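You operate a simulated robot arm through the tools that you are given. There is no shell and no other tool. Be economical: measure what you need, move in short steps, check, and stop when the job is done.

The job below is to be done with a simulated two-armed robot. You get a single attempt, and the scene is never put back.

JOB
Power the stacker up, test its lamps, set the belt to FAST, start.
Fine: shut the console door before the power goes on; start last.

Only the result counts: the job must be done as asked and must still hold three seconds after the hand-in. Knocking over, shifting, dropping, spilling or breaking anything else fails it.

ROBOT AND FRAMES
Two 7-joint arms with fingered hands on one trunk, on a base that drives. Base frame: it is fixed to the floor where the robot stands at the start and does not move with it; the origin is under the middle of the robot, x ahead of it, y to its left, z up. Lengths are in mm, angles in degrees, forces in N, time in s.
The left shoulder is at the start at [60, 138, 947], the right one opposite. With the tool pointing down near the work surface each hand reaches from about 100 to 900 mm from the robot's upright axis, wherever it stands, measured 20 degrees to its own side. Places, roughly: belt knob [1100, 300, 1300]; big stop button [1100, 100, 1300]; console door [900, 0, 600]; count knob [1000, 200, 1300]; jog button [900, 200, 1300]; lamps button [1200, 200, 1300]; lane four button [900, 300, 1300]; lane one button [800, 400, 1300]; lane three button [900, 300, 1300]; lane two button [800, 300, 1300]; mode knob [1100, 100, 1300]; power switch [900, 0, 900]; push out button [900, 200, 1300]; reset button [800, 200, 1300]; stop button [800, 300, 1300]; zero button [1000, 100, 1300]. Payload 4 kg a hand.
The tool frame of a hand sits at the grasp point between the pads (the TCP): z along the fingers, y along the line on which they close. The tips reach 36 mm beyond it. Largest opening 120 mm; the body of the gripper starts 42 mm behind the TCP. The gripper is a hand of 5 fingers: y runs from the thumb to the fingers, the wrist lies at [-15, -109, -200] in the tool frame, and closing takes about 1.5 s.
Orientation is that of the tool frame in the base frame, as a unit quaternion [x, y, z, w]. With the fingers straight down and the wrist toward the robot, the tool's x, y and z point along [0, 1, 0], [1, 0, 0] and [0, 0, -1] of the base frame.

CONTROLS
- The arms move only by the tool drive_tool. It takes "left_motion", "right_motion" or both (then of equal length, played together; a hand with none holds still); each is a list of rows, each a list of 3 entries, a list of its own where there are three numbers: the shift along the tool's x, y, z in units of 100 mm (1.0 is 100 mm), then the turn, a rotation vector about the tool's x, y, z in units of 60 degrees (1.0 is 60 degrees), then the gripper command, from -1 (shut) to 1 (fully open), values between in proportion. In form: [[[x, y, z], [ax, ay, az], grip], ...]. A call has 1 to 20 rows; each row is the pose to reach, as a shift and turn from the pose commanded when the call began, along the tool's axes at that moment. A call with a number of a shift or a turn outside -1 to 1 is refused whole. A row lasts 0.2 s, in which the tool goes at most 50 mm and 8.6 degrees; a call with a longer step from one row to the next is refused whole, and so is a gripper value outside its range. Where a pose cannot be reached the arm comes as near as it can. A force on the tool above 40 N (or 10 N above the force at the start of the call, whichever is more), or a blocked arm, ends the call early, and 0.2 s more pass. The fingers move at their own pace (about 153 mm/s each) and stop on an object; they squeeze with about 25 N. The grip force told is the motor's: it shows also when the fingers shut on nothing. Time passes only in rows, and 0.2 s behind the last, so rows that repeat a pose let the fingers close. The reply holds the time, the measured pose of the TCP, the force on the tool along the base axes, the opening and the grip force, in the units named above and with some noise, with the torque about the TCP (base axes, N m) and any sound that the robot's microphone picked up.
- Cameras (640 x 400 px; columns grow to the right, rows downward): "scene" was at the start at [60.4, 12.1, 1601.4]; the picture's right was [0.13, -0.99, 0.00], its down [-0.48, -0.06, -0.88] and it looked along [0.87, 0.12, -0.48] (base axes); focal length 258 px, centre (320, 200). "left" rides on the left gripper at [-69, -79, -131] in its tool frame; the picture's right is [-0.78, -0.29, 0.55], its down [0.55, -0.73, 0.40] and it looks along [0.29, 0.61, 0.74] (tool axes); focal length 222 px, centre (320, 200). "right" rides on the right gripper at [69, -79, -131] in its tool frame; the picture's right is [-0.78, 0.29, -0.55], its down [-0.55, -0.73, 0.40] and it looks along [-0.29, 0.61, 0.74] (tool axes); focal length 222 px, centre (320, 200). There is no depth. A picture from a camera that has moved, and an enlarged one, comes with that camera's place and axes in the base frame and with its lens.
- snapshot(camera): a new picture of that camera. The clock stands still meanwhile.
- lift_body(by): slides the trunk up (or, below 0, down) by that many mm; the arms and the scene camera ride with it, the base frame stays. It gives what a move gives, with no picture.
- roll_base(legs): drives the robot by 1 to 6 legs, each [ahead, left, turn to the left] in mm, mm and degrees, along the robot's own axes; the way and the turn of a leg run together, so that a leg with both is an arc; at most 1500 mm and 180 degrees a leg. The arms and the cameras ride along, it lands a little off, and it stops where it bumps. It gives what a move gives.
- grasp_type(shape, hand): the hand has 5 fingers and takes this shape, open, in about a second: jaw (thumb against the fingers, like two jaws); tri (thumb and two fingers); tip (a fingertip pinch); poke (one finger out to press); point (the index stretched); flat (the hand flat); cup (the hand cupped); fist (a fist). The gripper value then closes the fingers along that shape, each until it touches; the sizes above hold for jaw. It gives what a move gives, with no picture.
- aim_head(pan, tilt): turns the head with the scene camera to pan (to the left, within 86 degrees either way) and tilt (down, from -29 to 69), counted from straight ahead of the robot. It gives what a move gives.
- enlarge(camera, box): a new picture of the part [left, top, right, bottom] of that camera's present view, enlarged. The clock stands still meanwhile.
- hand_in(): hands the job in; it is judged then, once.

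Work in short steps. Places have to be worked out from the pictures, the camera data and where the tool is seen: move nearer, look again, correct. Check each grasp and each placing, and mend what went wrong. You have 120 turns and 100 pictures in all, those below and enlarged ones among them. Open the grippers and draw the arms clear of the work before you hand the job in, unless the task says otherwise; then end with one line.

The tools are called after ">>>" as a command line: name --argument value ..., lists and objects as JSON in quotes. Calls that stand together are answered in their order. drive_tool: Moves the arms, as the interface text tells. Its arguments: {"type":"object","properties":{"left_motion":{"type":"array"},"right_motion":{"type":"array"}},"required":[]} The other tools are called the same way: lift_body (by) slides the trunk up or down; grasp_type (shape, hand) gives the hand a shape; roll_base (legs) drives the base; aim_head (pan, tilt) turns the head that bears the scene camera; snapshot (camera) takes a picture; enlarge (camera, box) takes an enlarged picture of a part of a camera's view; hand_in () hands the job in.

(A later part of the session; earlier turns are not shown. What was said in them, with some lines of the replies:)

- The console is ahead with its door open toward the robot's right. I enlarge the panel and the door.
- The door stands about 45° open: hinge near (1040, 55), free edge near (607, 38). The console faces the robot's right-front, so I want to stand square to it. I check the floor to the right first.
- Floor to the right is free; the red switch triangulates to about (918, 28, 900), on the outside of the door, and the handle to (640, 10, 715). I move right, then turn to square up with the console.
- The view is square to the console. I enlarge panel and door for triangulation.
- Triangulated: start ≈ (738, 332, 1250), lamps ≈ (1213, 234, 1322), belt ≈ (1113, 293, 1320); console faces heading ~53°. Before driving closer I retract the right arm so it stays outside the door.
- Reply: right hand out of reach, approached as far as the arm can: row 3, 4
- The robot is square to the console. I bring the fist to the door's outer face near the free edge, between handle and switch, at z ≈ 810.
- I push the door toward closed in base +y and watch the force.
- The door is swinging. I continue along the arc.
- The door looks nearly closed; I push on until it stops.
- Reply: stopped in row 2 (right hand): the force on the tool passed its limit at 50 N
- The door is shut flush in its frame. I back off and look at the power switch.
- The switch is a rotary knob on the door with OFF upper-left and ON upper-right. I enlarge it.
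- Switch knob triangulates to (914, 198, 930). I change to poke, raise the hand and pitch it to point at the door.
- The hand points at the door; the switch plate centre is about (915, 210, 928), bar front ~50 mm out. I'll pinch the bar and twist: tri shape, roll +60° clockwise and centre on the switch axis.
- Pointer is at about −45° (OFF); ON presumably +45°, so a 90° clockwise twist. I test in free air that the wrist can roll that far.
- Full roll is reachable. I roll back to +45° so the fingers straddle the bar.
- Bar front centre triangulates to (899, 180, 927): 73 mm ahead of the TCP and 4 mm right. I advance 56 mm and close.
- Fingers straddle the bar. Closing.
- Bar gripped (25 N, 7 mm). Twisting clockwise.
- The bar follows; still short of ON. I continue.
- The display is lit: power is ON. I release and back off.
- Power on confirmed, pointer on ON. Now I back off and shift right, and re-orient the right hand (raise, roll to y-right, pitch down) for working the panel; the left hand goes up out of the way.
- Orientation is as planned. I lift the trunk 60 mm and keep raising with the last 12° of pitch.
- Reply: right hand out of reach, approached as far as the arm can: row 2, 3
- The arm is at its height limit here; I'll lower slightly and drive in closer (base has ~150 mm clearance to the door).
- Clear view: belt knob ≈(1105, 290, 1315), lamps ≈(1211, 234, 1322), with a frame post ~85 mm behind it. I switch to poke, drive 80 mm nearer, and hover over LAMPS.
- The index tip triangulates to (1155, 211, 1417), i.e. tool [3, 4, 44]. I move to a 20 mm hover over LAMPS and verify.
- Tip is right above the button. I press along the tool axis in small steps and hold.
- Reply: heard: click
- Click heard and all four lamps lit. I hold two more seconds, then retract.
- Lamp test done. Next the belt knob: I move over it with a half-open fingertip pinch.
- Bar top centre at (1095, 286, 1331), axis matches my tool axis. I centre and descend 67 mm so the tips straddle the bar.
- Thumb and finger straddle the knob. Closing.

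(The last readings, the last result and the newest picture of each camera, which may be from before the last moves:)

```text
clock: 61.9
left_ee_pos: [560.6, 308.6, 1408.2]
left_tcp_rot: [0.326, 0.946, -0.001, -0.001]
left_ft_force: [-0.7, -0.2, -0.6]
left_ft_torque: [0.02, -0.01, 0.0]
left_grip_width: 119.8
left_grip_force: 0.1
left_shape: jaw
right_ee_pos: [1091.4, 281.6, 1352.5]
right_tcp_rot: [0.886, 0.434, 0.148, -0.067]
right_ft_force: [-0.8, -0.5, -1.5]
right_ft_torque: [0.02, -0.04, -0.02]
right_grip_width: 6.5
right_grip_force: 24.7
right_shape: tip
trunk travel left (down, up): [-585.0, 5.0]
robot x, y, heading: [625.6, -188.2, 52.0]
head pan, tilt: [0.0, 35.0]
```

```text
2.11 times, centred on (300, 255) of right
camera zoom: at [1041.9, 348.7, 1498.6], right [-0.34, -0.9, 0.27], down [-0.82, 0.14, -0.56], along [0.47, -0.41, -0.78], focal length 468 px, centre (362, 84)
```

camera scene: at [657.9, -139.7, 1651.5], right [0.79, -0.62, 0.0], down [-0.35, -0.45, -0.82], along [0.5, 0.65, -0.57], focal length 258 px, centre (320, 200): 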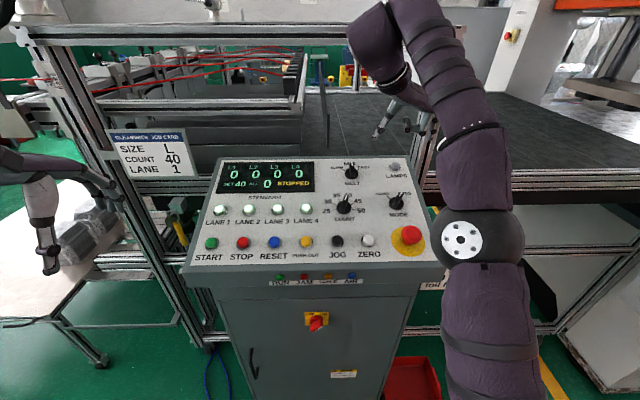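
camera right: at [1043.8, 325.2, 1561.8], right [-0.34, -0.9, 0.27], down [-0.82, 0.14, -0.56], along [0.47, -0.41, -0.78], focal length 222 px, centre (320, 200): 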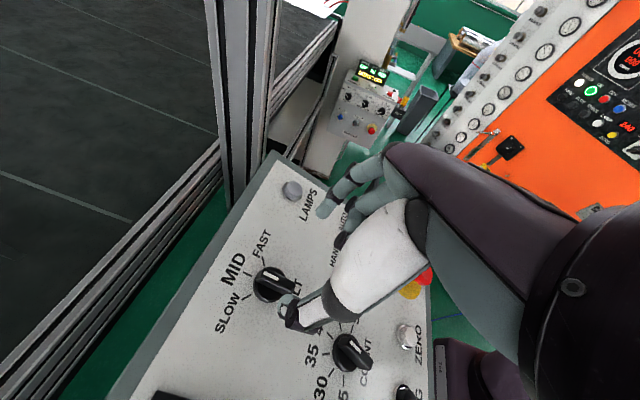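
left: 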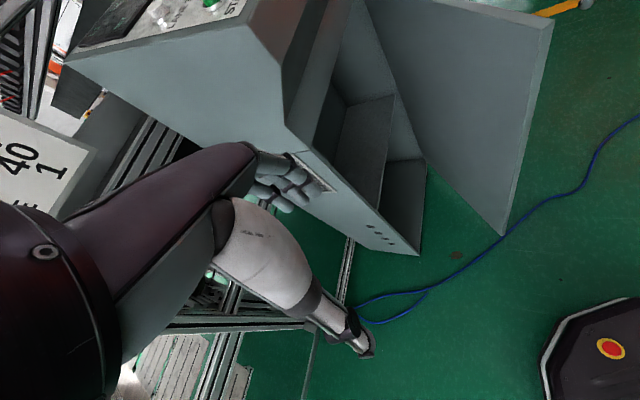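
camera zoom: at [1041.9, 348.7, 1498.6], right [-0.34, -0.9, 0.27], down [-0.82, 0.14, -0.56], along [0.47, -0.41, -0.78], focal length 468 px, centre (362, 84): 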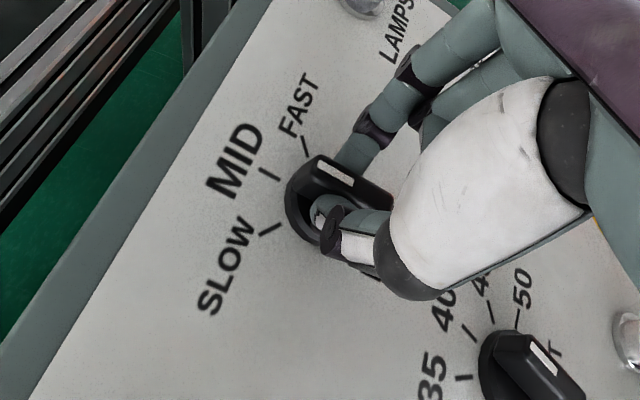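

Gripped (25 N). FAST tick is ~50° clockwise from MID; I twist 48° and look.

>>> drive_tool --right_motion '[[[0, 0, 0], [0, 0, 0.12], -1], [[0, 0, 0], [0, 0, 0.24], -1], [[0, 0, 0], [0, 0, 0.36], -1], [[0, 0, 0], [0, 0, 0.48], -1], [[0, 0, 0], [0, 0, 0.6], -1], [[0, 0, 0], [0, 0, 0.7], -1], [[0, 0, 0], [0, 0, 0.8], -1]]'

>>> enlarge --camera "right" --box '[200, 160, 400, 350]'

>>> snapshot --camera "scene"

```text
clock: 62.9
left_ee_pos: [556.1, 307.6, 1408.8]
left_tcp_rot: [0.323, 0.946, 0.0, 0.0]
left_ft_force: [1.4, 0.1, 0.4]
left_ft_torque: [0.04, 0.05, 0.02]
left_grip_width: 120.0
left_grip_force: 0.1
left_shape: jaw
right_ee_pos: [1059.9, 278.7, 1335.1]
right_tcp_rot: [0.959, 0.239, 0.101, -0.111]
right_ft_force: [-22.7, 1.2, -7.8]
right_ft_torque: [0.01, 0.57, 0.15]
right_grip_width: 1.3
right_grip_force: 25.4
right_shape: tip
right hand out of reach, approached as far as the arm can: row 3, 4, 5
trunk travel left (down, up): [-585.0, 5.0]
robot x, y, heading: [622.4, -186.3, 52.2]
head pan, tilt: [0.0, 35.0]
stopped in row 5 (right hand): the force on the tool passed its limit at 50 N (the readings are from after the stop); the commanded pose is now the measured one
```

```text
2.11 times, centred on (300, 255) of right
camera zoom: at [1061.5, 342.9, 1491.3], right [-0.62, -0.74, 0.28], down [-0.77, 0.5, -0.4], along [0.15, -0.46, -0.87], focal length 468 px, centre (362, 84)
```

zoom: 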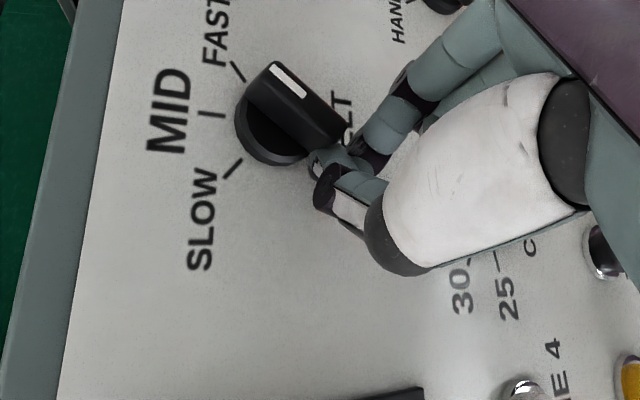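

```text
37 pictures are left
camera scene: at [655.7, -140.6, 1651.4], right [0.79, -0.61, 0.0], down [-0.35, -0.45, -0.82], along [0.5, 0.65, -0.57], focal length 258 px, centre (320, 200)
```

scene: 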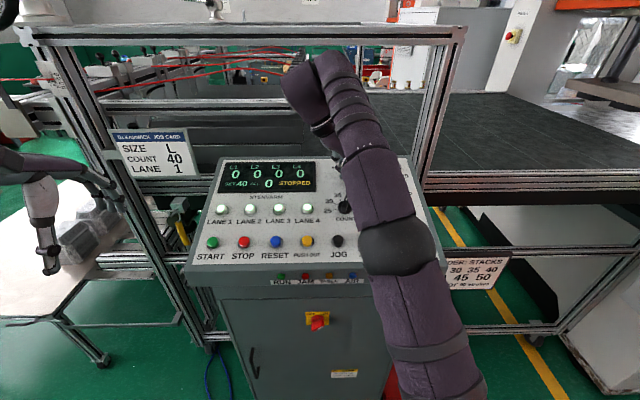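

The wrist ran out of reach and the pinch slid off with the knob turned only partway. I lift off, then bring the base 80 mm nearer and 60 mm left before regripping.

>>> drive_tool --right_motion '[[[0, 0, -0.15], [0, 0, 0], -1], [[0, 0, -0.3], [0, 0, 0], -1], [[0, 0, -0.5], [0, 0, 0], -0.5], [[0, 0, -0.6], [0, 0, 0], 0.2], [[0, 0, -0.6], [0, 0, 0], 0.2]]'

>>> roll_base --legs '[[80, 60, 0]]'

>>> snapshot --camera "right"

>>> snapshot --camera "scene"

```text
clock: 64.1
left_ee_pos: [557.6, 309.8, 1408.5]
left_tcp_rot: [0.325, 0.946, -0.001, -0.001]
left_ft_force: [-0.1, 0.2, 1.1]
left_ft_torque: [0.02, -0.01, 0.02]
left_grip_width: 119.4
left_grip_force: 0.0
left_shape: jaw
right_ee_pos: [1055.7, 244.3, 1374.8]
right_tcp_rot: [0.96, 0.236, 0.108, -0.11]
right_ft_force: [0.7, 0.0, -0.3]
right_ft_torque: [-0.02, 0.01, 0.0]
right_grip_width: 71.8
right_grip_force: 0.1
right_shape: tip
right hand out of reach, approached as far as the arm can: row 1, 2, 3, 4, 5
trunk travel left (down, up): [-585.0, 5.0]
robot x, y, heading: [619.6, -185.4, 52.3]
head pan, tilt: [0.0, 35.0]
```

```text
clock: 65.2
left_ee_pos: [558.0, 408.5, 1408.4]
left_tcp_rot: [0.323, 0.946, -0.001, 0.0]
left_ft_force: [0.1, 0.4, 0.2]
left_ft_torque: [0.0, -0.01, 0.0]
left_grip_width: 119.6
left_grip_force: 0.0
left_shape: jaw
right_ee_pos: [1055.5, 344.9, 1373.8]
right_tcp_rot: [0.96, 0.236, 0.107, -0.11]
right_ft_force: [0.2, 1.4, -0.8]
right_ft_torque: [-0.02, 0.01, -0.01]
right_grip_width: 71.9
right_grip_force: 0.1
right_shape: tip
trunk travel left (down, up): [-585.0, 5.0]
robot x, y, heading: [618.7, -86.7, 52.4]
head pan, tilt: [0.0, 35.0]
```

```text
36 pictures are left
camera right: at [1056.3, 408.5, 1529.2], right [-0.62, -0.73, 0.27], down [-0.76, 0.5, -0.4], along [0.16, -0.46, -0.87], focal length 222 px, centre (320, 200)
```

right: 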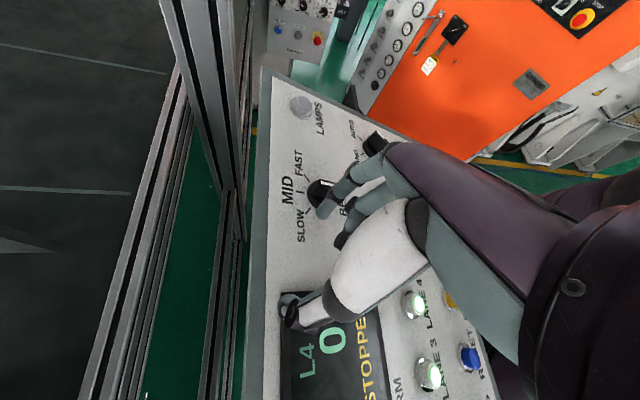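

```text
35 pictures are left
camera scene: at [657.8, -38.0, 1651.4], right [0.79, -0.61, 0.0], down [-0.35, -0.45, -0.82], along [0.5, 0.65, -0.57], focal length 258 px, centre (320, 200)
```

scene: 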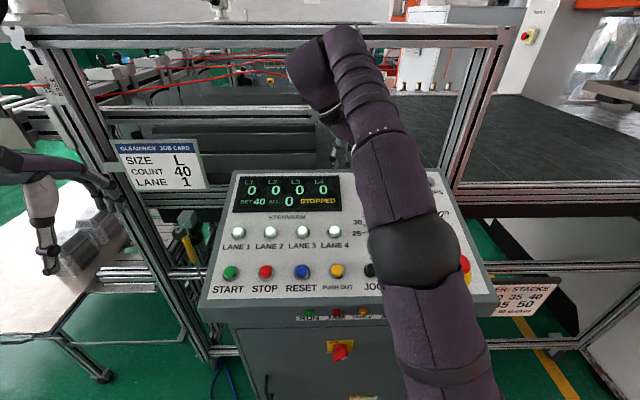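

>>> drive_tool --right_motion '[[[0, 0, -0.25], [0, 0, 0], 0.2], [[0, 0, -0.5], [0, 0, 0], 0.2]]'

>>> enlarge --camera "right" --box '[240, 120, 400, 280]'

```text
clock: 65.8
left_ee_pos: [559.2, 408.1, 1408.5]
left_tcp_rot: [0.324, 0.946, -0.001, 0.0]
left_ft_force: [0.3, 0.2, 0.3]
left_ft_torque: [-0.03, 0.03, 0.03]
left_grip_width: 119.8
left_grip_force: 0.0
left_shape: jaw
right_ee_pos: [1047.0, 314.4, 1401.0]
right_tcp_rot: [0.959, 0.237, 0.109, -0.112]
right_ft_force: [-0.1, 0.3, 0.6]
right_ft_torque: [-0.01, 0.03, 0.0]
right_grip_width: 71.8
right_grip_force: 0.1
right_shape: tip
right hand out of reach, approached as far as the arm can: row 1, 2
trunk travel left (down, up): [-585.0, 5.0]
robot x, y, heading: [622.4, -85.0, 52.2]
head pan, tilt: [0.0, 35.0]
```

```text
2.50 times, centred on (320, 200) of right
camera zoom: at [1047.6, 377.2, 1557.5], right [-0.62, -0.73, 0.27], down [-0.76, 0.5, -0.4], along [0.16, -0.46, -0.87], focal length 555 px, centre (320, 200)
```

zoom: 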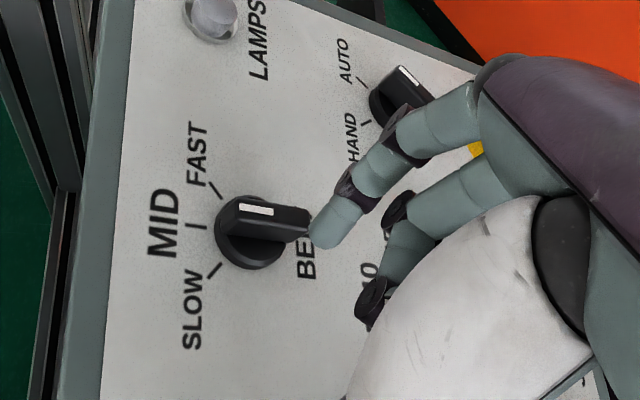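

The knob has sprung back to its MID detent, and wrist reach is poor in this roll. I'll instead push the pointer end sideways with the poke finger, with the hand rolled to a comfortable orientation.

>>> grasp_type --hand "right" --shape "poke"

>>> drive_tool --right_motion '[[[0, 0, 0], [0, 0, -0.14], 1], [[0, 0, 0], [0, 0, -0.28], 1], [[0, 0, 0], [0, 0, -0.42], 1], [[0, 0, 0], [0, 0, -0.56], 1], [[0, 0, 0], [0, 0, -0.7], 1], [[0, 0, 0], [0, 0, -0.84], 1], [[0, 0, 0], [0, 0, -0.98], 1]]'

>>> drive_tool --right_motion '[[[0, 0, 0], [0, 0, -0.14], 1], [[0, 0, 0], [0, 0, -0.28], 1], [[0, 0, 0], [0, 0, -0.42], 1], [[0, 0, 0], [0, 0, -0.56], 1], [[0, 0, 0], [0, 0, -0.7], 1], [[0, 0, 0], [0, 0, -0.84], 1]]'

>>> snapshot --camera "scene"

>>> snapshot --camera "right"

```text
clock: 66.7
left_ee_pos: [558.6, 408.1, 1409.4]
left_tcp_rot: [0.324, 0.946, -0.001, 0.0]
left_ft_force: [-0.3, 0.6, 0.2]
left_ft_torque: [-0.02, 0.01, -0.01]
left_grip_width: 119.8
left_grip_force: 0.0
left_shape: jaw
right_ee_pos: [1048.3, 314.8, 1401.6]
right_tcp_rot: [0.959, 0.237, 0.109, -0.111]
right_ft_force: [0.0, -1.0, -0.5]
right_ft_torque: [0.0, 0.0, 0.0]
right_grip_width: 0.0
right_grip_force: 0.0
right_shape: poke
trunk travel left (down, up): [-585.0, 5.0]
robot x, y, heading: [622.0, -90.2, 52.4]
head pan, tilt: [0.0, 35.0]
```

```text
clock: 68.3
left_ee_pos: [559.1, 407.5, 1408.8]
left_tcp_rot: [0.324, 0.946, -0.001, 0.0]
left_ft_force: [-0.2, 0.0, 0.8]
left_ft_torque: [-0.01, 0.02, 0.02]
left_grip_width: 119.7
left_grip_force: 0.1
left_shape: jaw
right_ee_pos: [1048.9, 313.1, 1401.3]
right_tcp_rot: [0.719, 0.677, 0.148, -0.043]
right_ft_force: [0.9, -0.5, -0.4]
right_ft_torque: [-0.03, 0.02, 0.0]
right_grip_width: 0.0
right_grip_force: 0.0
right_shape: poke
trunk travel left (down, up): [-585.0, 5.0]
robot x, y, heading: [622.8, -84.8, 52.3]
head pan, tilt: [0.0, 35.0]
```

```text
clock: 69.7
left_ee_pos: [559.3, 407.6, 1408.6]
left_tcp_rot: [0.324, 0.946, -0.001, -0.001]
left_ft_force: [-0.5, -0.2, 0.1]
left_ft_torque: [-0.02, 0.0, 0.03]
left_grip_width: 119.8
left_grip_force: 0.1
left_shape: jaw
right_ee_pos: [1046.8, 314.0, 1400.8]
right_tcp_rot: [0.362, 0.919, 0.152, 0.024]
right_ft_force: [-0.4, 0.3, -0.4]
right_ft_torque: [0.01, 0.01, -0.01]
right_grip_width: 0.2
right_grip_force: 0.2
right_shape: poke
trunk travel left (down, up): [-585.0, 5.0]
robot x, y, heading: [623.9, -84.2, 52.1]
head pan, tilt: [0.0, 35.0]
```

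```text
33 pictures are left
camera scene: at [658.1, -40.1, 1651.5], right [0.79, -0.61, 0.0], down [-0.35, -0.45, -0.82], along [0.5, 0.65, -0.57], focal length 258 px, centre (320, 200)
```

scene: 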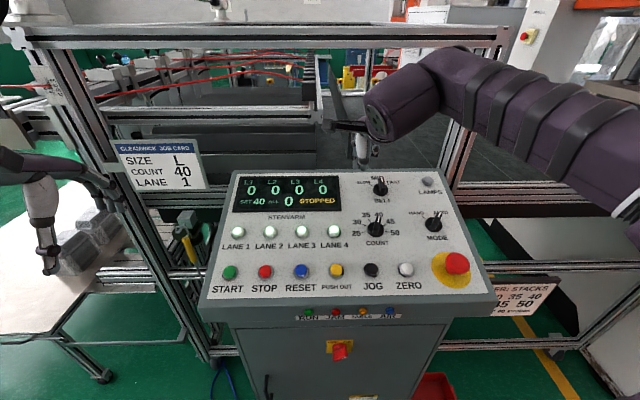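

```text
32 pictures are left
camera right: at [923.0, 270.0, 1506.9], right [0.69, -0.47, 0.56], down [-0.02, -0.77, -0.63], along [0.73, 0.42, -0.54], focal length 222 px, centre (320, 200)
```

right: 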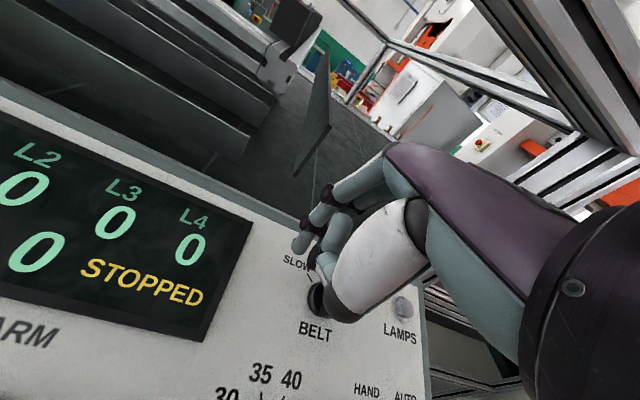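

Now the knob and hand are both visible. I move the fingertip to just left of the pointer end, still above it, and check.

>>> drive_tool --right_motion '[[[-0.2, 0, 0.05], [0, 0, 0], 1], [[-0.4, -0.01, 0.12], [0, 0, 0], 1]]'

>>> enlarge --camera "scene" --box '[320, 100, 440, 220]'

>>> enlarge --camera "right" --box '[240, 180, 400, 340]'

```text
clock: 70.3
left_ee_pos: [558.5, 407.2, 1408.3]
left_tcp_rot: [0.324, 0.946, -0.001, -0.001]
left_ft_force: [0.9, -0.6, -0.3]
left_ft_torque: [0.0, 0.03, -0.02]
left_grip_width: 119.7
left_grip_force: 0.1
left_shape: jaw
right_ee_pos: [1078.9, 289.5, 1388.2]
right_tcp_rot: [0.362, 0.919, 0.153, 0.024]
right_ft_force: [0.3, -0.1, 0.2]
right_ft_torque: [0.01, -0.01, 0.01]
right_grip_width: 0.0
right_grip_force: 0.0
right_shape: poke
trunk travel left (down, up): [-585.0, 5.0]
robot x, y, heading: [618.1, -84.1, 52.3]
head pan, tilt: [0.0, 35.0]
```

```text
3.33 times, centred on (380, 160) of scene
camera zoom: at [657.9, -39.9, 1651.5], right [0.79, -0.61, 0.0], down [-0.35, -0.45, -0.82], along [0.5, 0.65, -0.57], focal length 860 px, centre (120, 333)
```

zoom: 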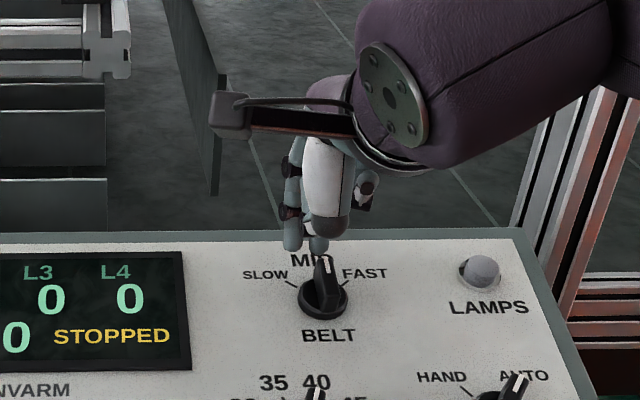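

```text
2.50 times, centred on (320, 260) of right
camera zoom: at [953.4, 246.1, 1492.7], right [0.68, -0.47, 0.56], down [-0.02, -0.77, -0.63], along [0.73, 0.42, -0.54], focal length 555 px, centre (320, 50)
```

zoom: 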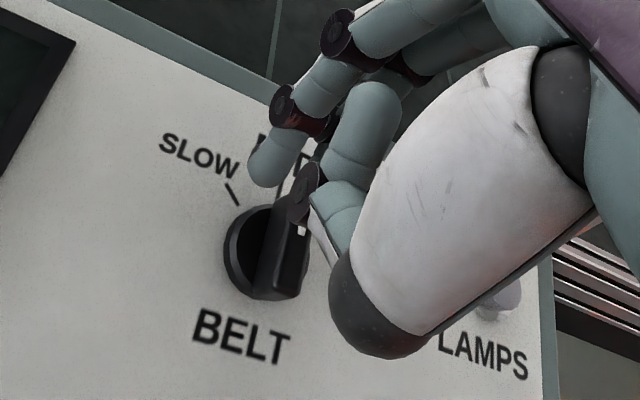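

The thumb sits 10 mm higher and would ride over the bar; rolling the hand +80° puts the thumb to the left, out of the way. I raise 20 mm and roll.

>>> drive_tool --right_motion '[[[0, 0, -0.2], [0, 0, 0.14], 1], [[0, 0, -0.2], [0, 0, 0.28], 1], [[0, 0, -0.2], [0, 0, 0.42], 1], [[0, 0, -0.2], [0, 0, 0.56], 1], [[0, 0, -0.2], [0, 0, 0.7], 1], [[0, 0, -0.2], [0, 0, 0.84], 1], [[0, 0, -0.2], [0, 0, 0.98], 1]]'

>>> drive_tool --right_motion '[[[0, 0, 0], [0, 0, 0.14], 1], [[0, 0, 0], [0, 0, 0.28], 1], [[0, 0, 0], [0, 0, 0.36], 1]]'

>>> enlarge --camera "scene" --box '[320, 100, 440, 220]'

>>> enlarge --camera "right" --box '[200, 160, 400, 340]'

```text
clock: 71.9
left_ee_pos: [559.2, 409.5, 1408.7]
left_tcp_rot: [0.324, 0.946, -0.001, -0.001]
left_ft_force: [0.1, 0.3, 0.4]
left_ft_torque: [-0.05, 0.02, 0.02]
left_grip_width: 119.8
left_grip_force: 0.1
left_shape: jaw
right_ee_pos: [1075.5, 283.7, 1404.9]
right_tcp_rot: [0.768, 0.622, 0.144, -0.054]
right_ft_force: [0.9, 0.8, -0.9]
right_ft_torque: [0.02, 0.01, 0.0]
right_grip_width: 0.1
right_grip_force: 0.0
right_shape: poke
trunk travel left (down, up): [-585.0, 5.0]
robot x, y, heading: [619.2, -87.6, 52.4]
head pan, tilt: [0.0, 35.0]
```

```text
clock: 72.7
left_ee_pos: [558.4, 408.4, 1409.3]
left_tcp_rot: [0.324, 0.946, -0.001, 0.0]
left_ft_force: [0.1, -0.3, -0.1]
left_ft_torque: [-0.03, -0.01, 0.0]
left_grip_width: 119.7
left_grip_force: 0.1
left_shape: jaw
right_ee_pos: [1076.4, 283.6, 1406.3]
right_tcp_rot: [0.871, 0.466, 0.132, -0.08]
right_ft_force: [0.1, -0.1, 0.2]
right_ft_torque: [-0.01, 0.01, 0.01]
right_grip_width: 0.0
right_grip_force: 0.0
right_shape: poke
trunk travel left (down, up): [-585.0, 5.0]
robot x, y, heading: [622.3, -87.5, 52.0]
head pan, tilt: [0.0, 35.0]
```

```text
3.33 times, centred on (380, 160) of scene
camera zoom: at [658.0, -39.3, 1651.5], right [0.79, -0.61, 0.0], down [-0.35, -0.45, -0.82], along [0.5, 0.65, -0.57], focal length 860 px, centre (120, 333)
```

zoom: 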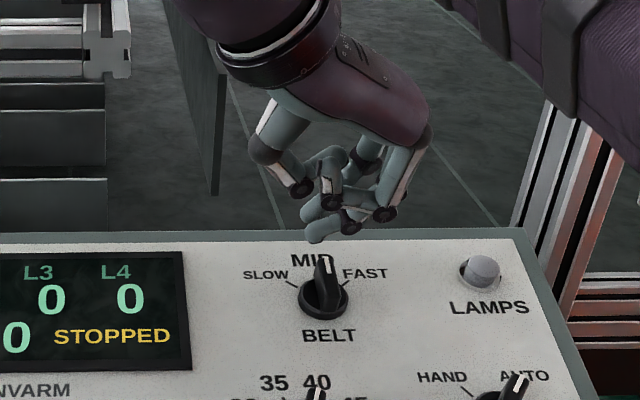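

```text
2.22 times, centred on (300, 250) of right
camera zoom: at [1024.6, 347.6, 1553.2], right [-0.26, -0.93, 0.28], down [-0.84, 0.07, -0.53], along [0.47, -0.37, -0.8], focal length 494 px, centre (364, 89)
```

zoom: 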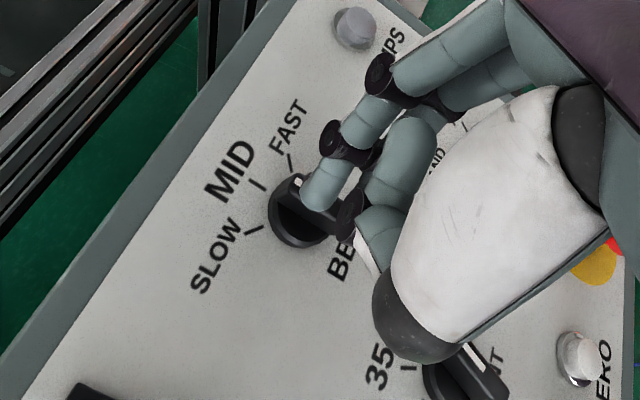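

Triangulated in detail: the index slopes toward tool +y (right), thumb is 30 mm higher and harmless. So I'll push the knob's tail end from the right toward the left (same clockwise turn). Moving the tip down right of the tail.

>>> drive_tool --right_motion '[[[-0.16, 0.14, 0], [0, 0, 0], 1], [[-0.32, 0.28, 0], [0, 0, 0], 1], [[-0.32, 0.28, 0.2], [0, 0, 0], 1], [[-0.32, 0.28, 0.41], [0, 0, 0], 1]]'

>>> enlarge --camera "scene" --box '[320, 100, 440, 220]'

>>> enlarge --camera "right" --box '[200, 160, 400, 340]'

```text
clock: 73.7
left_ee_pos: [560.6, 407.2, 1408.1]
left_tcp_rot: [0.324, 0.946, -0.001, 0.0]
left_ft_force: [0.7, -0.5, 0.5]
left_ft_torque: [0.04, -0.01, -0.01]
left_grip_width: 119.7
left_grip_force: 0.0
left_shape: jaw
right_ee_pos: [1089.3, 253.5, 1357.4]
right_tcp_rot: [0.87, 0.467, 0.133, -0.08]
right_ft_force: [0.9, -1.5, 2.0]
right_ft_torque: [-0.02, -0.1, 0.01]
right_grip_width: 0.3
right_grip_force: 0.1
right_shape: poke
trunk travel left (down, up): [-585.0, 5.0]
robot x, y, heading: [623.7, -87.7, 52.0]
head pan, tilt: [0.0, 35.0]
```

```text
3.33 times, centred on (380, 160) of scene
camera zoom: at [658.0, -40.8, 1651.6], right [0.79, -0.61, 0.0], down [-0.35, -0.45, -0.82], along [0.5, 0.65, -0.57], focal length 860 px, centre (120, 333)
```

zoom: 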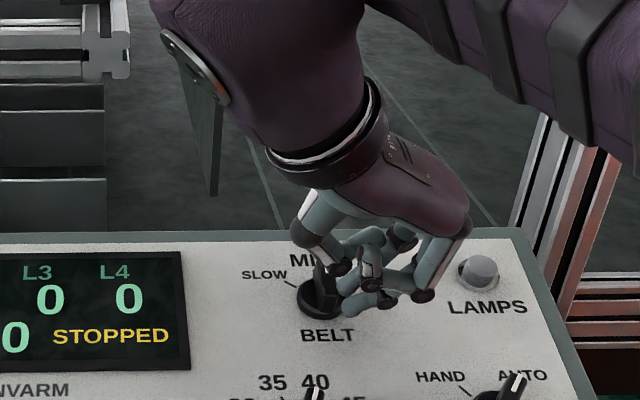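

```text
2.22 times, centred on (300, 250) of right
camera zoom: at [1037.6, 316.1, 1504.4], right [-0.26, -0.93, 0.28], down [-0.84, 0.07, -0.53], along [0.47, -0.37, -0.8], focal length 494 px, centre (364, 89)
```

zoom: 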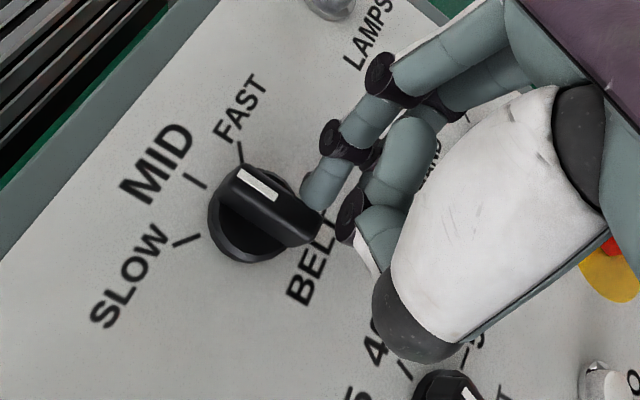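

The tip sits just right of the tail. Sweeping left in small steps.

>>> drive_tool --right_motion '[[[-0.01, -0.06, 0], [0, 0, 0], 1], [[-0.015, -0.12, 0], [0, 0, 0], 1], [[-0.03, -0.17, 0], [0, 0, 0], 1], [[-0.035, -0.22, 0], [0, 0, 0], 1], [[-0.035, -0.26, 0], [0, 0, 0], 1]]'

>>> enlarge --camera "right" --box '[200, 160, 400, 340]'

```text
clock: 74.9
left_ee_pos: [560.6, 403.8, 1410.4]
left_tcp_rot: [0.325, 0.946, 0.0, -0.002]
left_ft_force: [0.4, -0.6, -0.5]
left_ft_torque: [-0.03, 0.02, 0.0]
left_grip_width: 119.9
left_grip_force: 0.1
left_shape: jaw
right_ee_pos: [1068.6, 259.2, 1354.6]
right_tcp_rot: [0.872, 0.464, 0.131, -0.079]
right_ft_force: [11.3, -28.2, 0.1]
right_ft_torque: [-0.87, -0.32, -0.69]
right_grip_width: 0.0
right_grip_force: 0.1
right_shape: poke
trunk travel left (down, up): [-585.0, 5.0]
robot x, y, heading: [620.8, -84.3, 52.1]
head pan, tilt: [0.0, 35.0]
```

```text
2.22 times, centred on (300, 250) of right
camera zoom: at [1017.9, 323.2, 1502.9], right [-0.26, -0.92, 0.28], down [-0.84, 0.08, -0.53], along [0.47, -0.38, -0.8], focal length 494 px, centre (364, 89)
```

zoom: 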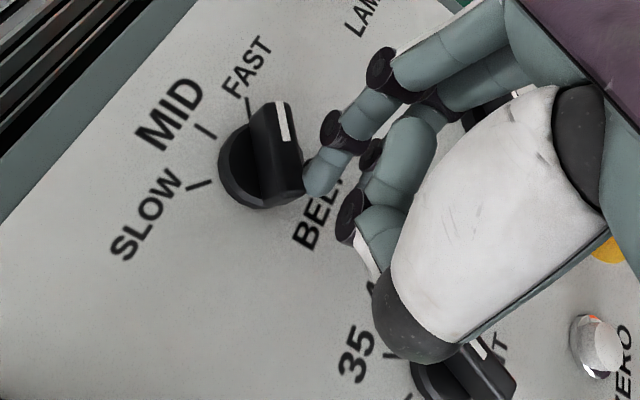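

The pointer is on FAST and at its stop. I back the finger off to the right and lift.

>>> drive_tool --right_motion '[[[0, 0.1, 0], [0, 0, 0], 1], [[0, 0.25, -0.05], [0, 0, 0], 1], [[0, 0.3, -0.25], [0, 0, 0], 1], [[0, 0.3, -0.5], [0, 0, 0], 1]]'

>>> enlarge --camera "right" --box '[160, 160, 400, 370]'

>>> enlarge --camera "scene" --box '[190, 150, 500, 340]'

```text
clock: 75.9
left_ee_pos: [558.3, 407.7, 1409.3]
left_tcp_rot: [0.324, 0.946, -0.001, -0.001]
left_ft_force: [-0.6, 0.2, -0.1]
left_ft_torque: [0.02, 0.01, -0.01]
left_grip_width: 119.6
left_grip_force: 0.0
left_shape: jaw
right_ee_pos: [1081.2, 236.0, 1402.8]
right_tcp_rot: [0.87, 0.468, 0.132, -0.081]
right_ft_force: [-0.1, -0.2, -1.0]
right_ft_torque: [0.0, -0.03, -0.01]
right_grip_width: 0.0
right_grip_force: 0.1
right_shape: poke
trunk travel left (down, up): [-585.0, 5.0]
robot x, y, heading: [621.8, -87.9, 52.0]
head pan, tilt: [0.0, 35.0]
```

```text
1.90 times, centred on (280, 265) of right
camera zoom: at [1030.2, 298.6, 1550.5], right [-0.25, -0.93, 0.28], down [-0.84, 0.07, -0.53], along [0.48, -0.37, -0.8], focal length 423 px, centre (396, 76)
```

zoom: 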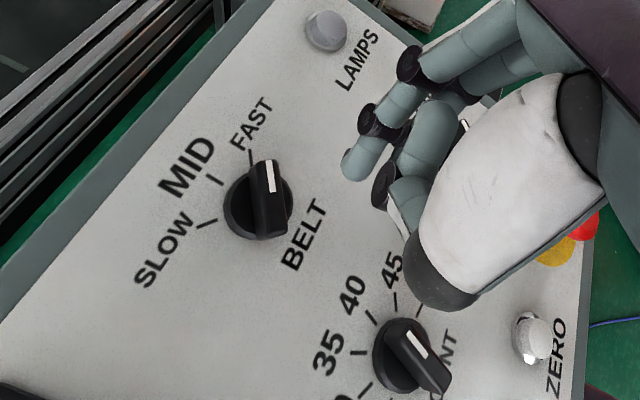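

```text
2.06 times, centred on (345, 245) of scene
camera zoom: at [657.3, -39.7, 1651.5], right [0.79, -0.61, 0.0], down [-0.35, -0.45, -0.82], along [0.5, 0.65, -0.57], focal length 533 px, centre (268, 107)
```

zoom: 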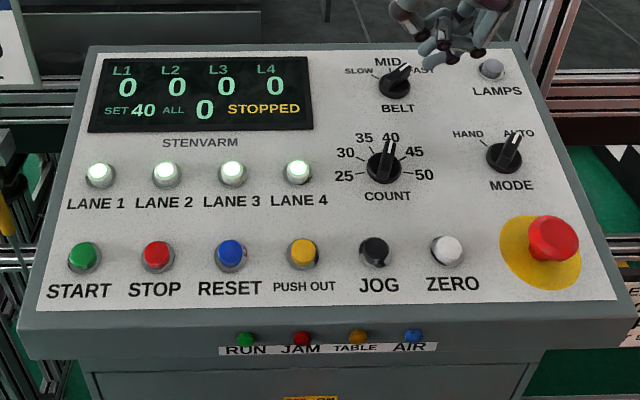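

Belt is on FAST, mode still AUTO, count 40 unchanged. START is at ≈(723, 333, 1247); I'll press it with the left index: poke shape, tilt 19°, move over it.

>>> grasp_type --hand "left" --shape "poke"

>>> drive_tool --left_motion '[[[-0.3, 0.05, 0], [-0.1, 0, 0], 1], [[-0.6, 0.1, 0], [-0.2, 0, 0], 1], [[-0.9, 0.15, 0], [-0.32, 0, 0], 1], [[-1, 0.24, 0], [-0.32, 0, 0], 1]]'

>>> drive_tool --left_motion '[[[-0.3, 0, 0], [0, 0, 0], 1], [[-0.6, 0, 0.1], [0, 0, 0], 1], [[-0.76, -0.03, 0.3], [0, 0, 0], 1], [[-0.76, -0.1, 0.5], [0, 0, 0], 1]]'

>>> snapshot --camera "left"

>>> enlarge --camera "scene" --box '[160, 180, 320, 310]'

```text
clock: 76.8
left_ee_pos: [559.2, 407.6, 1409.0]
left_tcp_rot: [0.324, 0.946, -0.001, 0.0]
left_ft_force: [-0.3, 0.0, 0.3]
left_ft_torque: [0.01, 0.01, -0.01]
left_grip_width: 0.1
left_grip_force: 0.1
left_shape: poke
right_ee_pos: [1080.9, 236.0, 1403.9]
right_tcp_rot: [0.871, 0.467, 0.133, -0.08]
right_ft_force: [-0.3, 0.0, 0.0]
right_ft_torque: [-0.02, -0.02, 0.0]
right_grip_width: 0.2
right_grip_force: 0.1
right_shape: poke
trunk travel left (down, up): [-585.0, 5.0]
robot x, y, heading: [626.5, -88.4, 52.0]
head pan, tilt: [0.0, 35.0]
```

```text
clock: 77.8
left_ee_pos: [653.3, 366.5, 1409.2]
left_tcp_rot: [0.319, 0.933, 0.156, 0.055]
left_ft_force: [-0.1, 0.7, 0.7]
left_ft_torque: [-0.01, 0.0, 0.01]
left_grip_width: 0.4
left_grip_force: 0.1
left_shape: poke
right_ee_pos: [1082.4, 236.1, 1402.8]
right_tcp_rot: [0.87, 0.468, 0.132, -0.08]
right_ft_force: [-0.4, 0.5, -0.8]
right_ft_torque: [0.0, 0.02, 0.0]
right_grip_width: 0.0
right_grip_force: 0.1
right_shape: poke
trunk travel left (down, up): [-585.0, 5.0]
robot x, y, heading: [624.0, -86.1, 52.2]
head pan, tilt: [0.0, 35.0]
```

```text
clock: 78.8
left_ee_pos: [715.8, 325.4, 1355.9]
left_tcp_rot: [0.32, 0.933, 0.157, 0.054]
left_ft_force: [0.1, -0.7, 0.2]
left_ft_torque: [0.0, 0.0, -0.01]
left_grip_width: 0.0
left_grip_force: 0.1
left_shape: poke
right_ee_pos: [1079.9, 234.6, 1403.7]
right_tcp_rot: [0.871, 0.467, 0.131, -0.079]
right_ft_force: [-0.2, 0.0, 0.0]
right_ft_torque: [0.0, 0.02, -0.01]
right_grip_width: 0.0
right_grip_force: 0.0
right_shape: poke
trunk travel left (down, up): [-585.0, 5.0]
robot x, y, heading: [621.3, -87.4, 52.5]
head pan, tilt: [0.0, 35.0]
```

```text
22 pictures are left
camera left: at [698.5, 189.6, 1453.6], right [0.56, -0.56, -0.61], down [-0.78, -0.11, -0.62], along [0.28, 0.82, -0.5], focal length 222 px, centre (320, 200)
```

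left: 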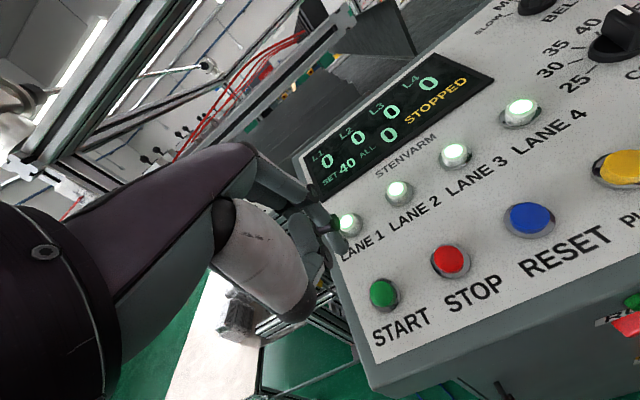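

```text
3.08 times, centred on (240, 245) of scene
camera zoom: at [657.6, -39.8, 1651.5], right [0.79, -0.61, 0.0], down [-0.35, -0.45, -0.82], along [0.5, 0.65, -0.57], focal length 794 px, centre (566, 62)
```

zoom: 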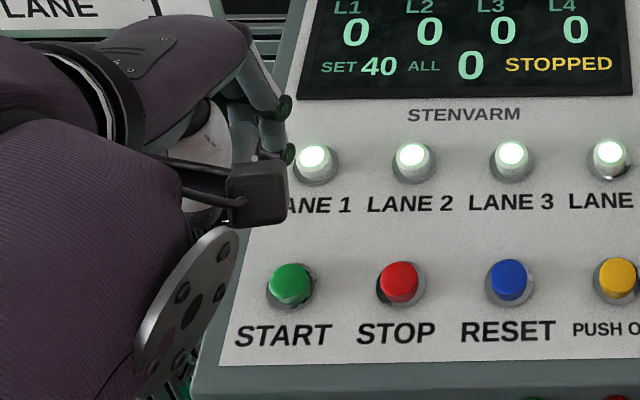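

Estimates of START: ≈(722, 327, 1252). The left tip should be near (729, 338, 1316), so I back up in tool y by 33 mm and come down to ~40 mm hover.

>>> drive_tool --left_motion '[[[0, -0.17, 0.05], [0, 0, 0], 1], [[-0.01, -0.33, 0.17], [0, 0, 0], 1]]'

>>> enlarge --camera "left" --box '[240, 150, 440, 330]'

>>> enlarge --camera "scene" --box '[160, 180, 320, 310]'

```text
clock: 79.4
left_ee_pos: [701.4, 303.3, 1330.5]
left_tcp_rot: [0.32, 0.933, 0.157, 0.053]
left_ft_force: [-0.1, 0.2, 0.6]
left_ft_torque: [0.01, -0.03, 0.02]
left_grip_width: 0.1
left_grip_force: 0.1
left_shape: poke
right_ee_pos: [1082.2, 234.5, 1402.5]
right_tcp_rot: [0.871, 0.467, 0.132, -0.08]
right_ft_force: [0.1, -0.1, 0.1]
right_ft_torque: [0.01, 0.01, 0.0]
right_grip_width: 0.0
right_grip_force: 0.1
right_shape: poke
trunk travel left (down, up): [-585.0, 5.0]
robot x, y, heading: [620.8, -84.9, 52.0]
head pan, tilt: [0.0, 35.0]
```

```text
2.22 times, centred on (340, 240) of left
camera zoom: at [683.9, 168.5, 1427.8], right [0.56, -0.56, -0.61], down [-0.78, -0.11, -0.62], along [0.28, 0.82, -0.5], focal length 494 px, centre (276, 111)
```

zoom: 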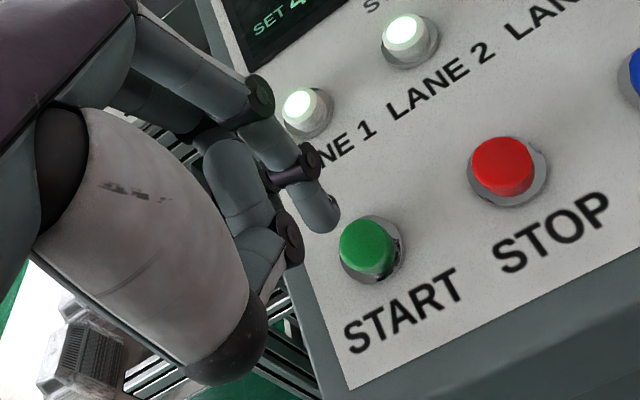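

```text
3.08 times, centred on (240, 245) of scene
camera zoom: at [657.9, -40.0, 1651.5], right [0.79, -0.61, 0.0], down [-0.35, -0.45, -0.82], along [0.5, 0.65, -0.57], focal length 794 px, centre (566, 62)
```

zoom: 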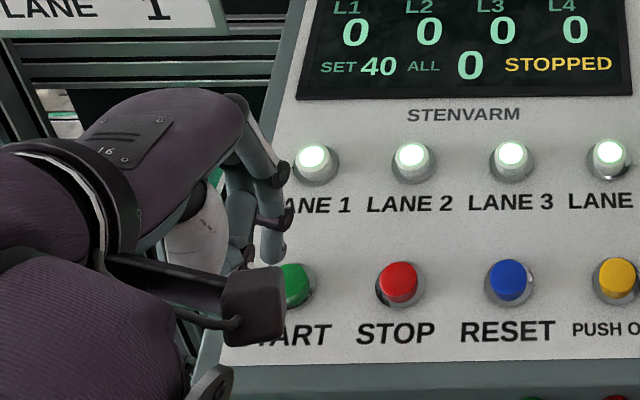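

Tip and button lines agree: the tip at (715, 316, 1291) is on the approach axis. I descend 27 mm and check once more.

>>> drive_tool --left_motion '[[[0, 0, 0.14], [0, 0, 0], 1], [[0, 0, 0.27], [0, 0, 0], 1]]'

>>> enlarge --camera "left" --box '[240, 150, 440, 330]'

>>> enlarge --camera "scene" --box '[160, 180, 320, 310]'

```text
clock: 80.0
left_ee_pos: [707.3, 311.4, 1306.2]
left_tcp_rot: [0.319, 0.933, 0.157, 0.054]
left_ft_force: [-0.5, 0.2, -0.1]
left_ft_torque: [0.02, 0.03, 0.01]
left_grip_width: 0.3
left_grip_force: 0.1
left_shape: poke
right_ee_pos: [1082.4, 235.5, 1402.1]
right_tcp_rot: [0.87, 0.468, 0.131, -0.08]
right_ft_force: [0.0, -0.2, 0.0]
right_ft_torque: [-0.01, 0.0, 0.01]
right_grip_width: 0.0
right_grip_force: 0.1
right_shape: poke
trunk travel left (down, up): [-585.0, 5.0]
robot x, y, heading: [619.7, -85.1, 52.2]
head pan, tilt: [0.0, 35.0]
```

```text
2.22 times, centred on (340, 240) of left
camera zoom: at [690.3, 176.5, 1402.4], right [0.56, -0.56, -0.61], down [-0.78, -0.11, -0.62], along [0.28, 0.82, -0.5], focal length 494 px, centre (276, 111)
```

zoom: 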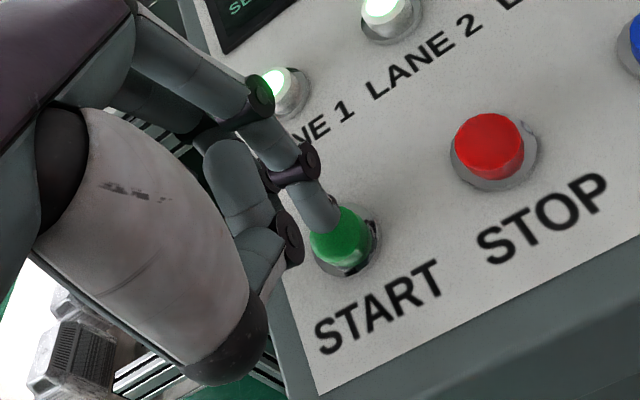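

```text
3.08 times, centred on (240, 245) of scene
camera zoom: at [658.0, -39.7, 1651.5], right [0.79, -0.61, 0.0], down [-0.35, -0.45, -0.82], along [0.5, 0.65, -0.57], focal length 794 px, centre (566, 62)
```

zoom: 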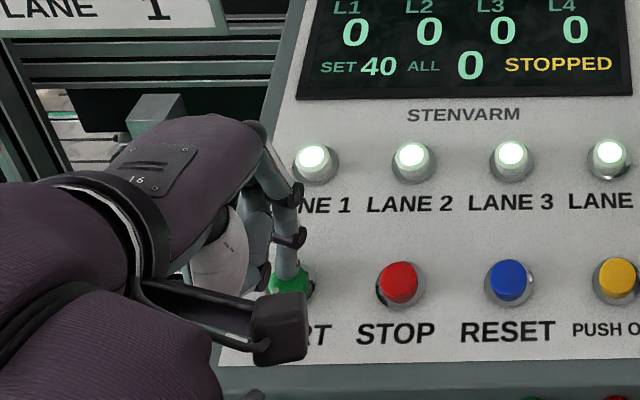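

Tip is over the green button. Pressing in small steps.

>>> drive_tool --left_motion '[[[0, 0, 0.08], [0, 0, 0], 1], [[0, 0, 0.12], [0, 0, 0], 1], [[0, 0, 0.15], [0, 0, 0], 1], [[0, 0, 0.18], [0, 0, 0], 1], [[0, 0, 0.2], [0, 0, 0], 1], [[0, 0, 0.2], [0, 0, 0], 1]]'

>>> snapshot --camera "scene"

```text
clock: 81.4
left_ee_pos: [711.8, 315.9, 1289.0]
left_tcp_rot: [0.32, 0.932, 0.161, 0.055]
left_ft_force: [-4.1, -1.7, 24.6]
left_ft_torque: [0.09, -0.15, 0.03]
left_grip_width: 0.4
left_grip_force: 0.0
left_shape: poke
right_ee_pos: [1081.7, 233.6, 1403.8]
right_tcp_rot: [0.87, 0.468, 0.133, -0.08]
right_ft_force: [0.5, -0.3, -0.8]
right_ft_torque: [0.02, 0.0, 0.01]
right_grip_width: 0.0
right_grip_force: 0.0
right_shape: poke
trunk travel left (down, up): [-585.0, 5.0]
robot x, y, heading: [619.8, -85.1, 52.5]
head pan, tilt: [0.0, 35.0]
heard: click
```

```text
16 pictures are left
camera scene: at [656.8, -41.6, 1651.9], right [0.79, -0.61, 0.0], down [-0.35, -0.45, -0.82], along [0.5, 0.65, -0.57], focal length 258 px, centre (320, 200)
```

scene: 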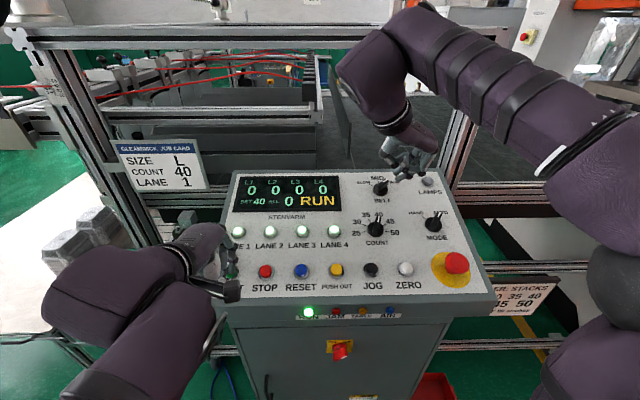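

Click, and the display reads RUN with the RUN lamp lit. I lift the left hand off straight back, and raise and withdraw the arms.

>>> drive_tool --left_motion '[[[0, 0, -0.2], [0, 0, 0], 1], [[0, 0, -0.5], [0, 0, 0], 1], [[0, 0, -0.8], [0, 0, 0], 1], [[0, 0, -1], [0, 0, 0], 1]]'

>>> roll_base --legs '[[-350, 0, 0]]'

>>> snapshot --camera "scene"

```text
clock: 82.4
left_ee_pos: [691.4, 290.8, 1381.1]
left_tcp_rot: [0.32, 0.933, 0.157, 0.054]
left_ft_force: [0.3, -0.2, 0.0]
left_ft_torque: [0.0, -0.02, 0.05]
left_grip_width: 0.0
left_grip_force: 0.0
left_shape: poke
right_ee_pos: [1081.5, 235.1, 1403.2]
right_tcp_rot: [0.87, 0.468, 0.131, -0.079]
right_ft_force: [-0.3, 0.6, -0.1]
right_ft_torque: [-0.01, 0.0, -0.03]
right_grip_width: 0.0
right_grip_force: 0.0
right_shape: poke
trunk travel left (down, up): [-585.0, 5.0]
robot x, y, heading: [618.9, -86.2, 52.1]
head pan, tilt: [0.0, 35.0]
```

```text
clock: 84.7
left_ee_pos: [476.6, 14.0, 1381.3]
left_tcp_rot: [0.32, 0.933, 0.157, 0.054]
left_ft_force: [-0.3, -0.8, 0.6]
left_ft_torque: [0.0, 0.0, -0.02]
left_grip_width: 0.0
left_grip_force: 0.0
left_shape: poke
right_ee_pos: [867.1, -40.9, 1403.0]
right_tcp_rot: [0.871, 0.467, 0.132, -0.08]
right_ft_force: [-0.3, -0.7, 0.4]
right_ft_torque: [0.0, -0.02, -0.05]
right_grip_width: 0.0
right_grip_force: 0.0
right_shape: poke
trunk travel left (down, up): [-585.0, 5.0]
robot x, y, heading: [408.0, -359.4, 52.2]
head pan, tilt: [0.0, 35.0]
```

```text
15 pictures are left
camera scene: at [443.4, -316.6, 1651.6], right [0.79, -0.61, 0.0], down [-0.35, -0.45, -0.82], along [0.5, 0.65, -0.57], focal length 258 px, centre (320, 200)
```

scene: 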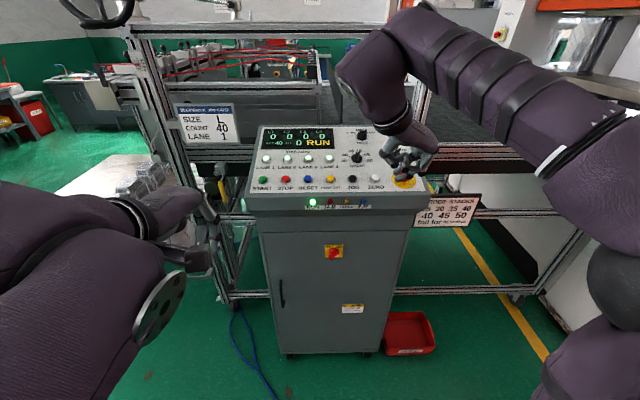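

Running, everything in place. I open both hands and check the panel a last time.

>>> grasp_type --hand "left" --shape "jaw"

>>> grasp_type --hand "right" --shape "jaw"

>>> enlarge --camera "scene" --box '[240, 110, 440, 270]'

```text
clock: 85.6
left_ee_pos: [477.1, 14.6, 1381.5]
left_tcp_rot: [0.319, 0.933, 0.157, 0.053]
left_ft_force: [0.2, 0.4, 0.0]
left_ft_torque: [-0.01, -0.01, -0.02]
left_grip_width: 119.9
left_grip_force: 0.0
left_shape: jaw
right_ee_pos: [868.4, -41.6, 1402.4]
right_tcp_rot: [0.871, 0.467, 0.132, -0.08]
right_ft_force: [-0.2, 0.4, -0.3]
right_ft_torque: [-0.03, -0.02, 0.01]
right_grip_width: 0.0
right_grip_force: 0.0
right_shape: poke
trunk travel left (down, up): [-585.0, 5.0]
robot x, y, heading: [407.5, -362.2, 52.2]
head pan, tilt: [0.0, 35.0]
```

```text
clock: 86.5
left_ee_pos: [476.5, 13.8, 1379.9]
left_tcp_rot: [0.319, 0.933, 0.157, 0.053]
left_ft_force: [-0.1, 0.3, 1.3]
left_ft_torque: [-0.01, -0.01, 0.06]
left_grip_width: 120.2
left_grip_force: 0.0
left_shape: jaw
right_ee_pos: [868.3, -40.8, 1402.9]
right_tcp_rot: [0.87, 0.467, 0.132, -0.08]
right_ft_force: [0.3, -0.1, -0.8]
right_ft_torque: [-0.01, 0.02, 0.01]
right_grip_width: 120.0
right_grip_force: 0.1
right_shape: jaw
trunk travel left (down, up): [-585.0, 5.0]
robot x, y, heading: [404.4, -361.3, 52.3]
head pan, tilt: [0.0, 35.0]
```

```text
2.50 times, centred on (340, 190) of scene
camera zoom: at [444.1, -315.7, 1651.5], right [0.79, -0.61, 0.0], down [-0.35, -0.45, -0.82], along [0.5, 0.65, -0.57], focal length 645 px, centre (270, 225)
```

zoom: 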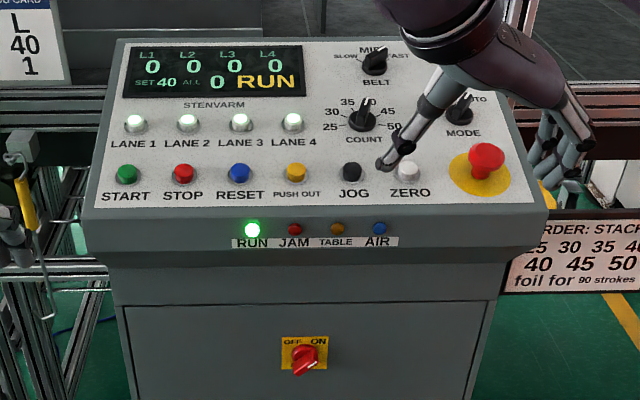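

The door is shut, power is ON, belt is on FAST and the display shows RUN. I hand the job in.

>>> hand_in

```text
The job is handed in.
```

The stacker is running with the belt on FAST. I shut the console door before switching the power on, tested the lamps (all four lit), and pressed START last.
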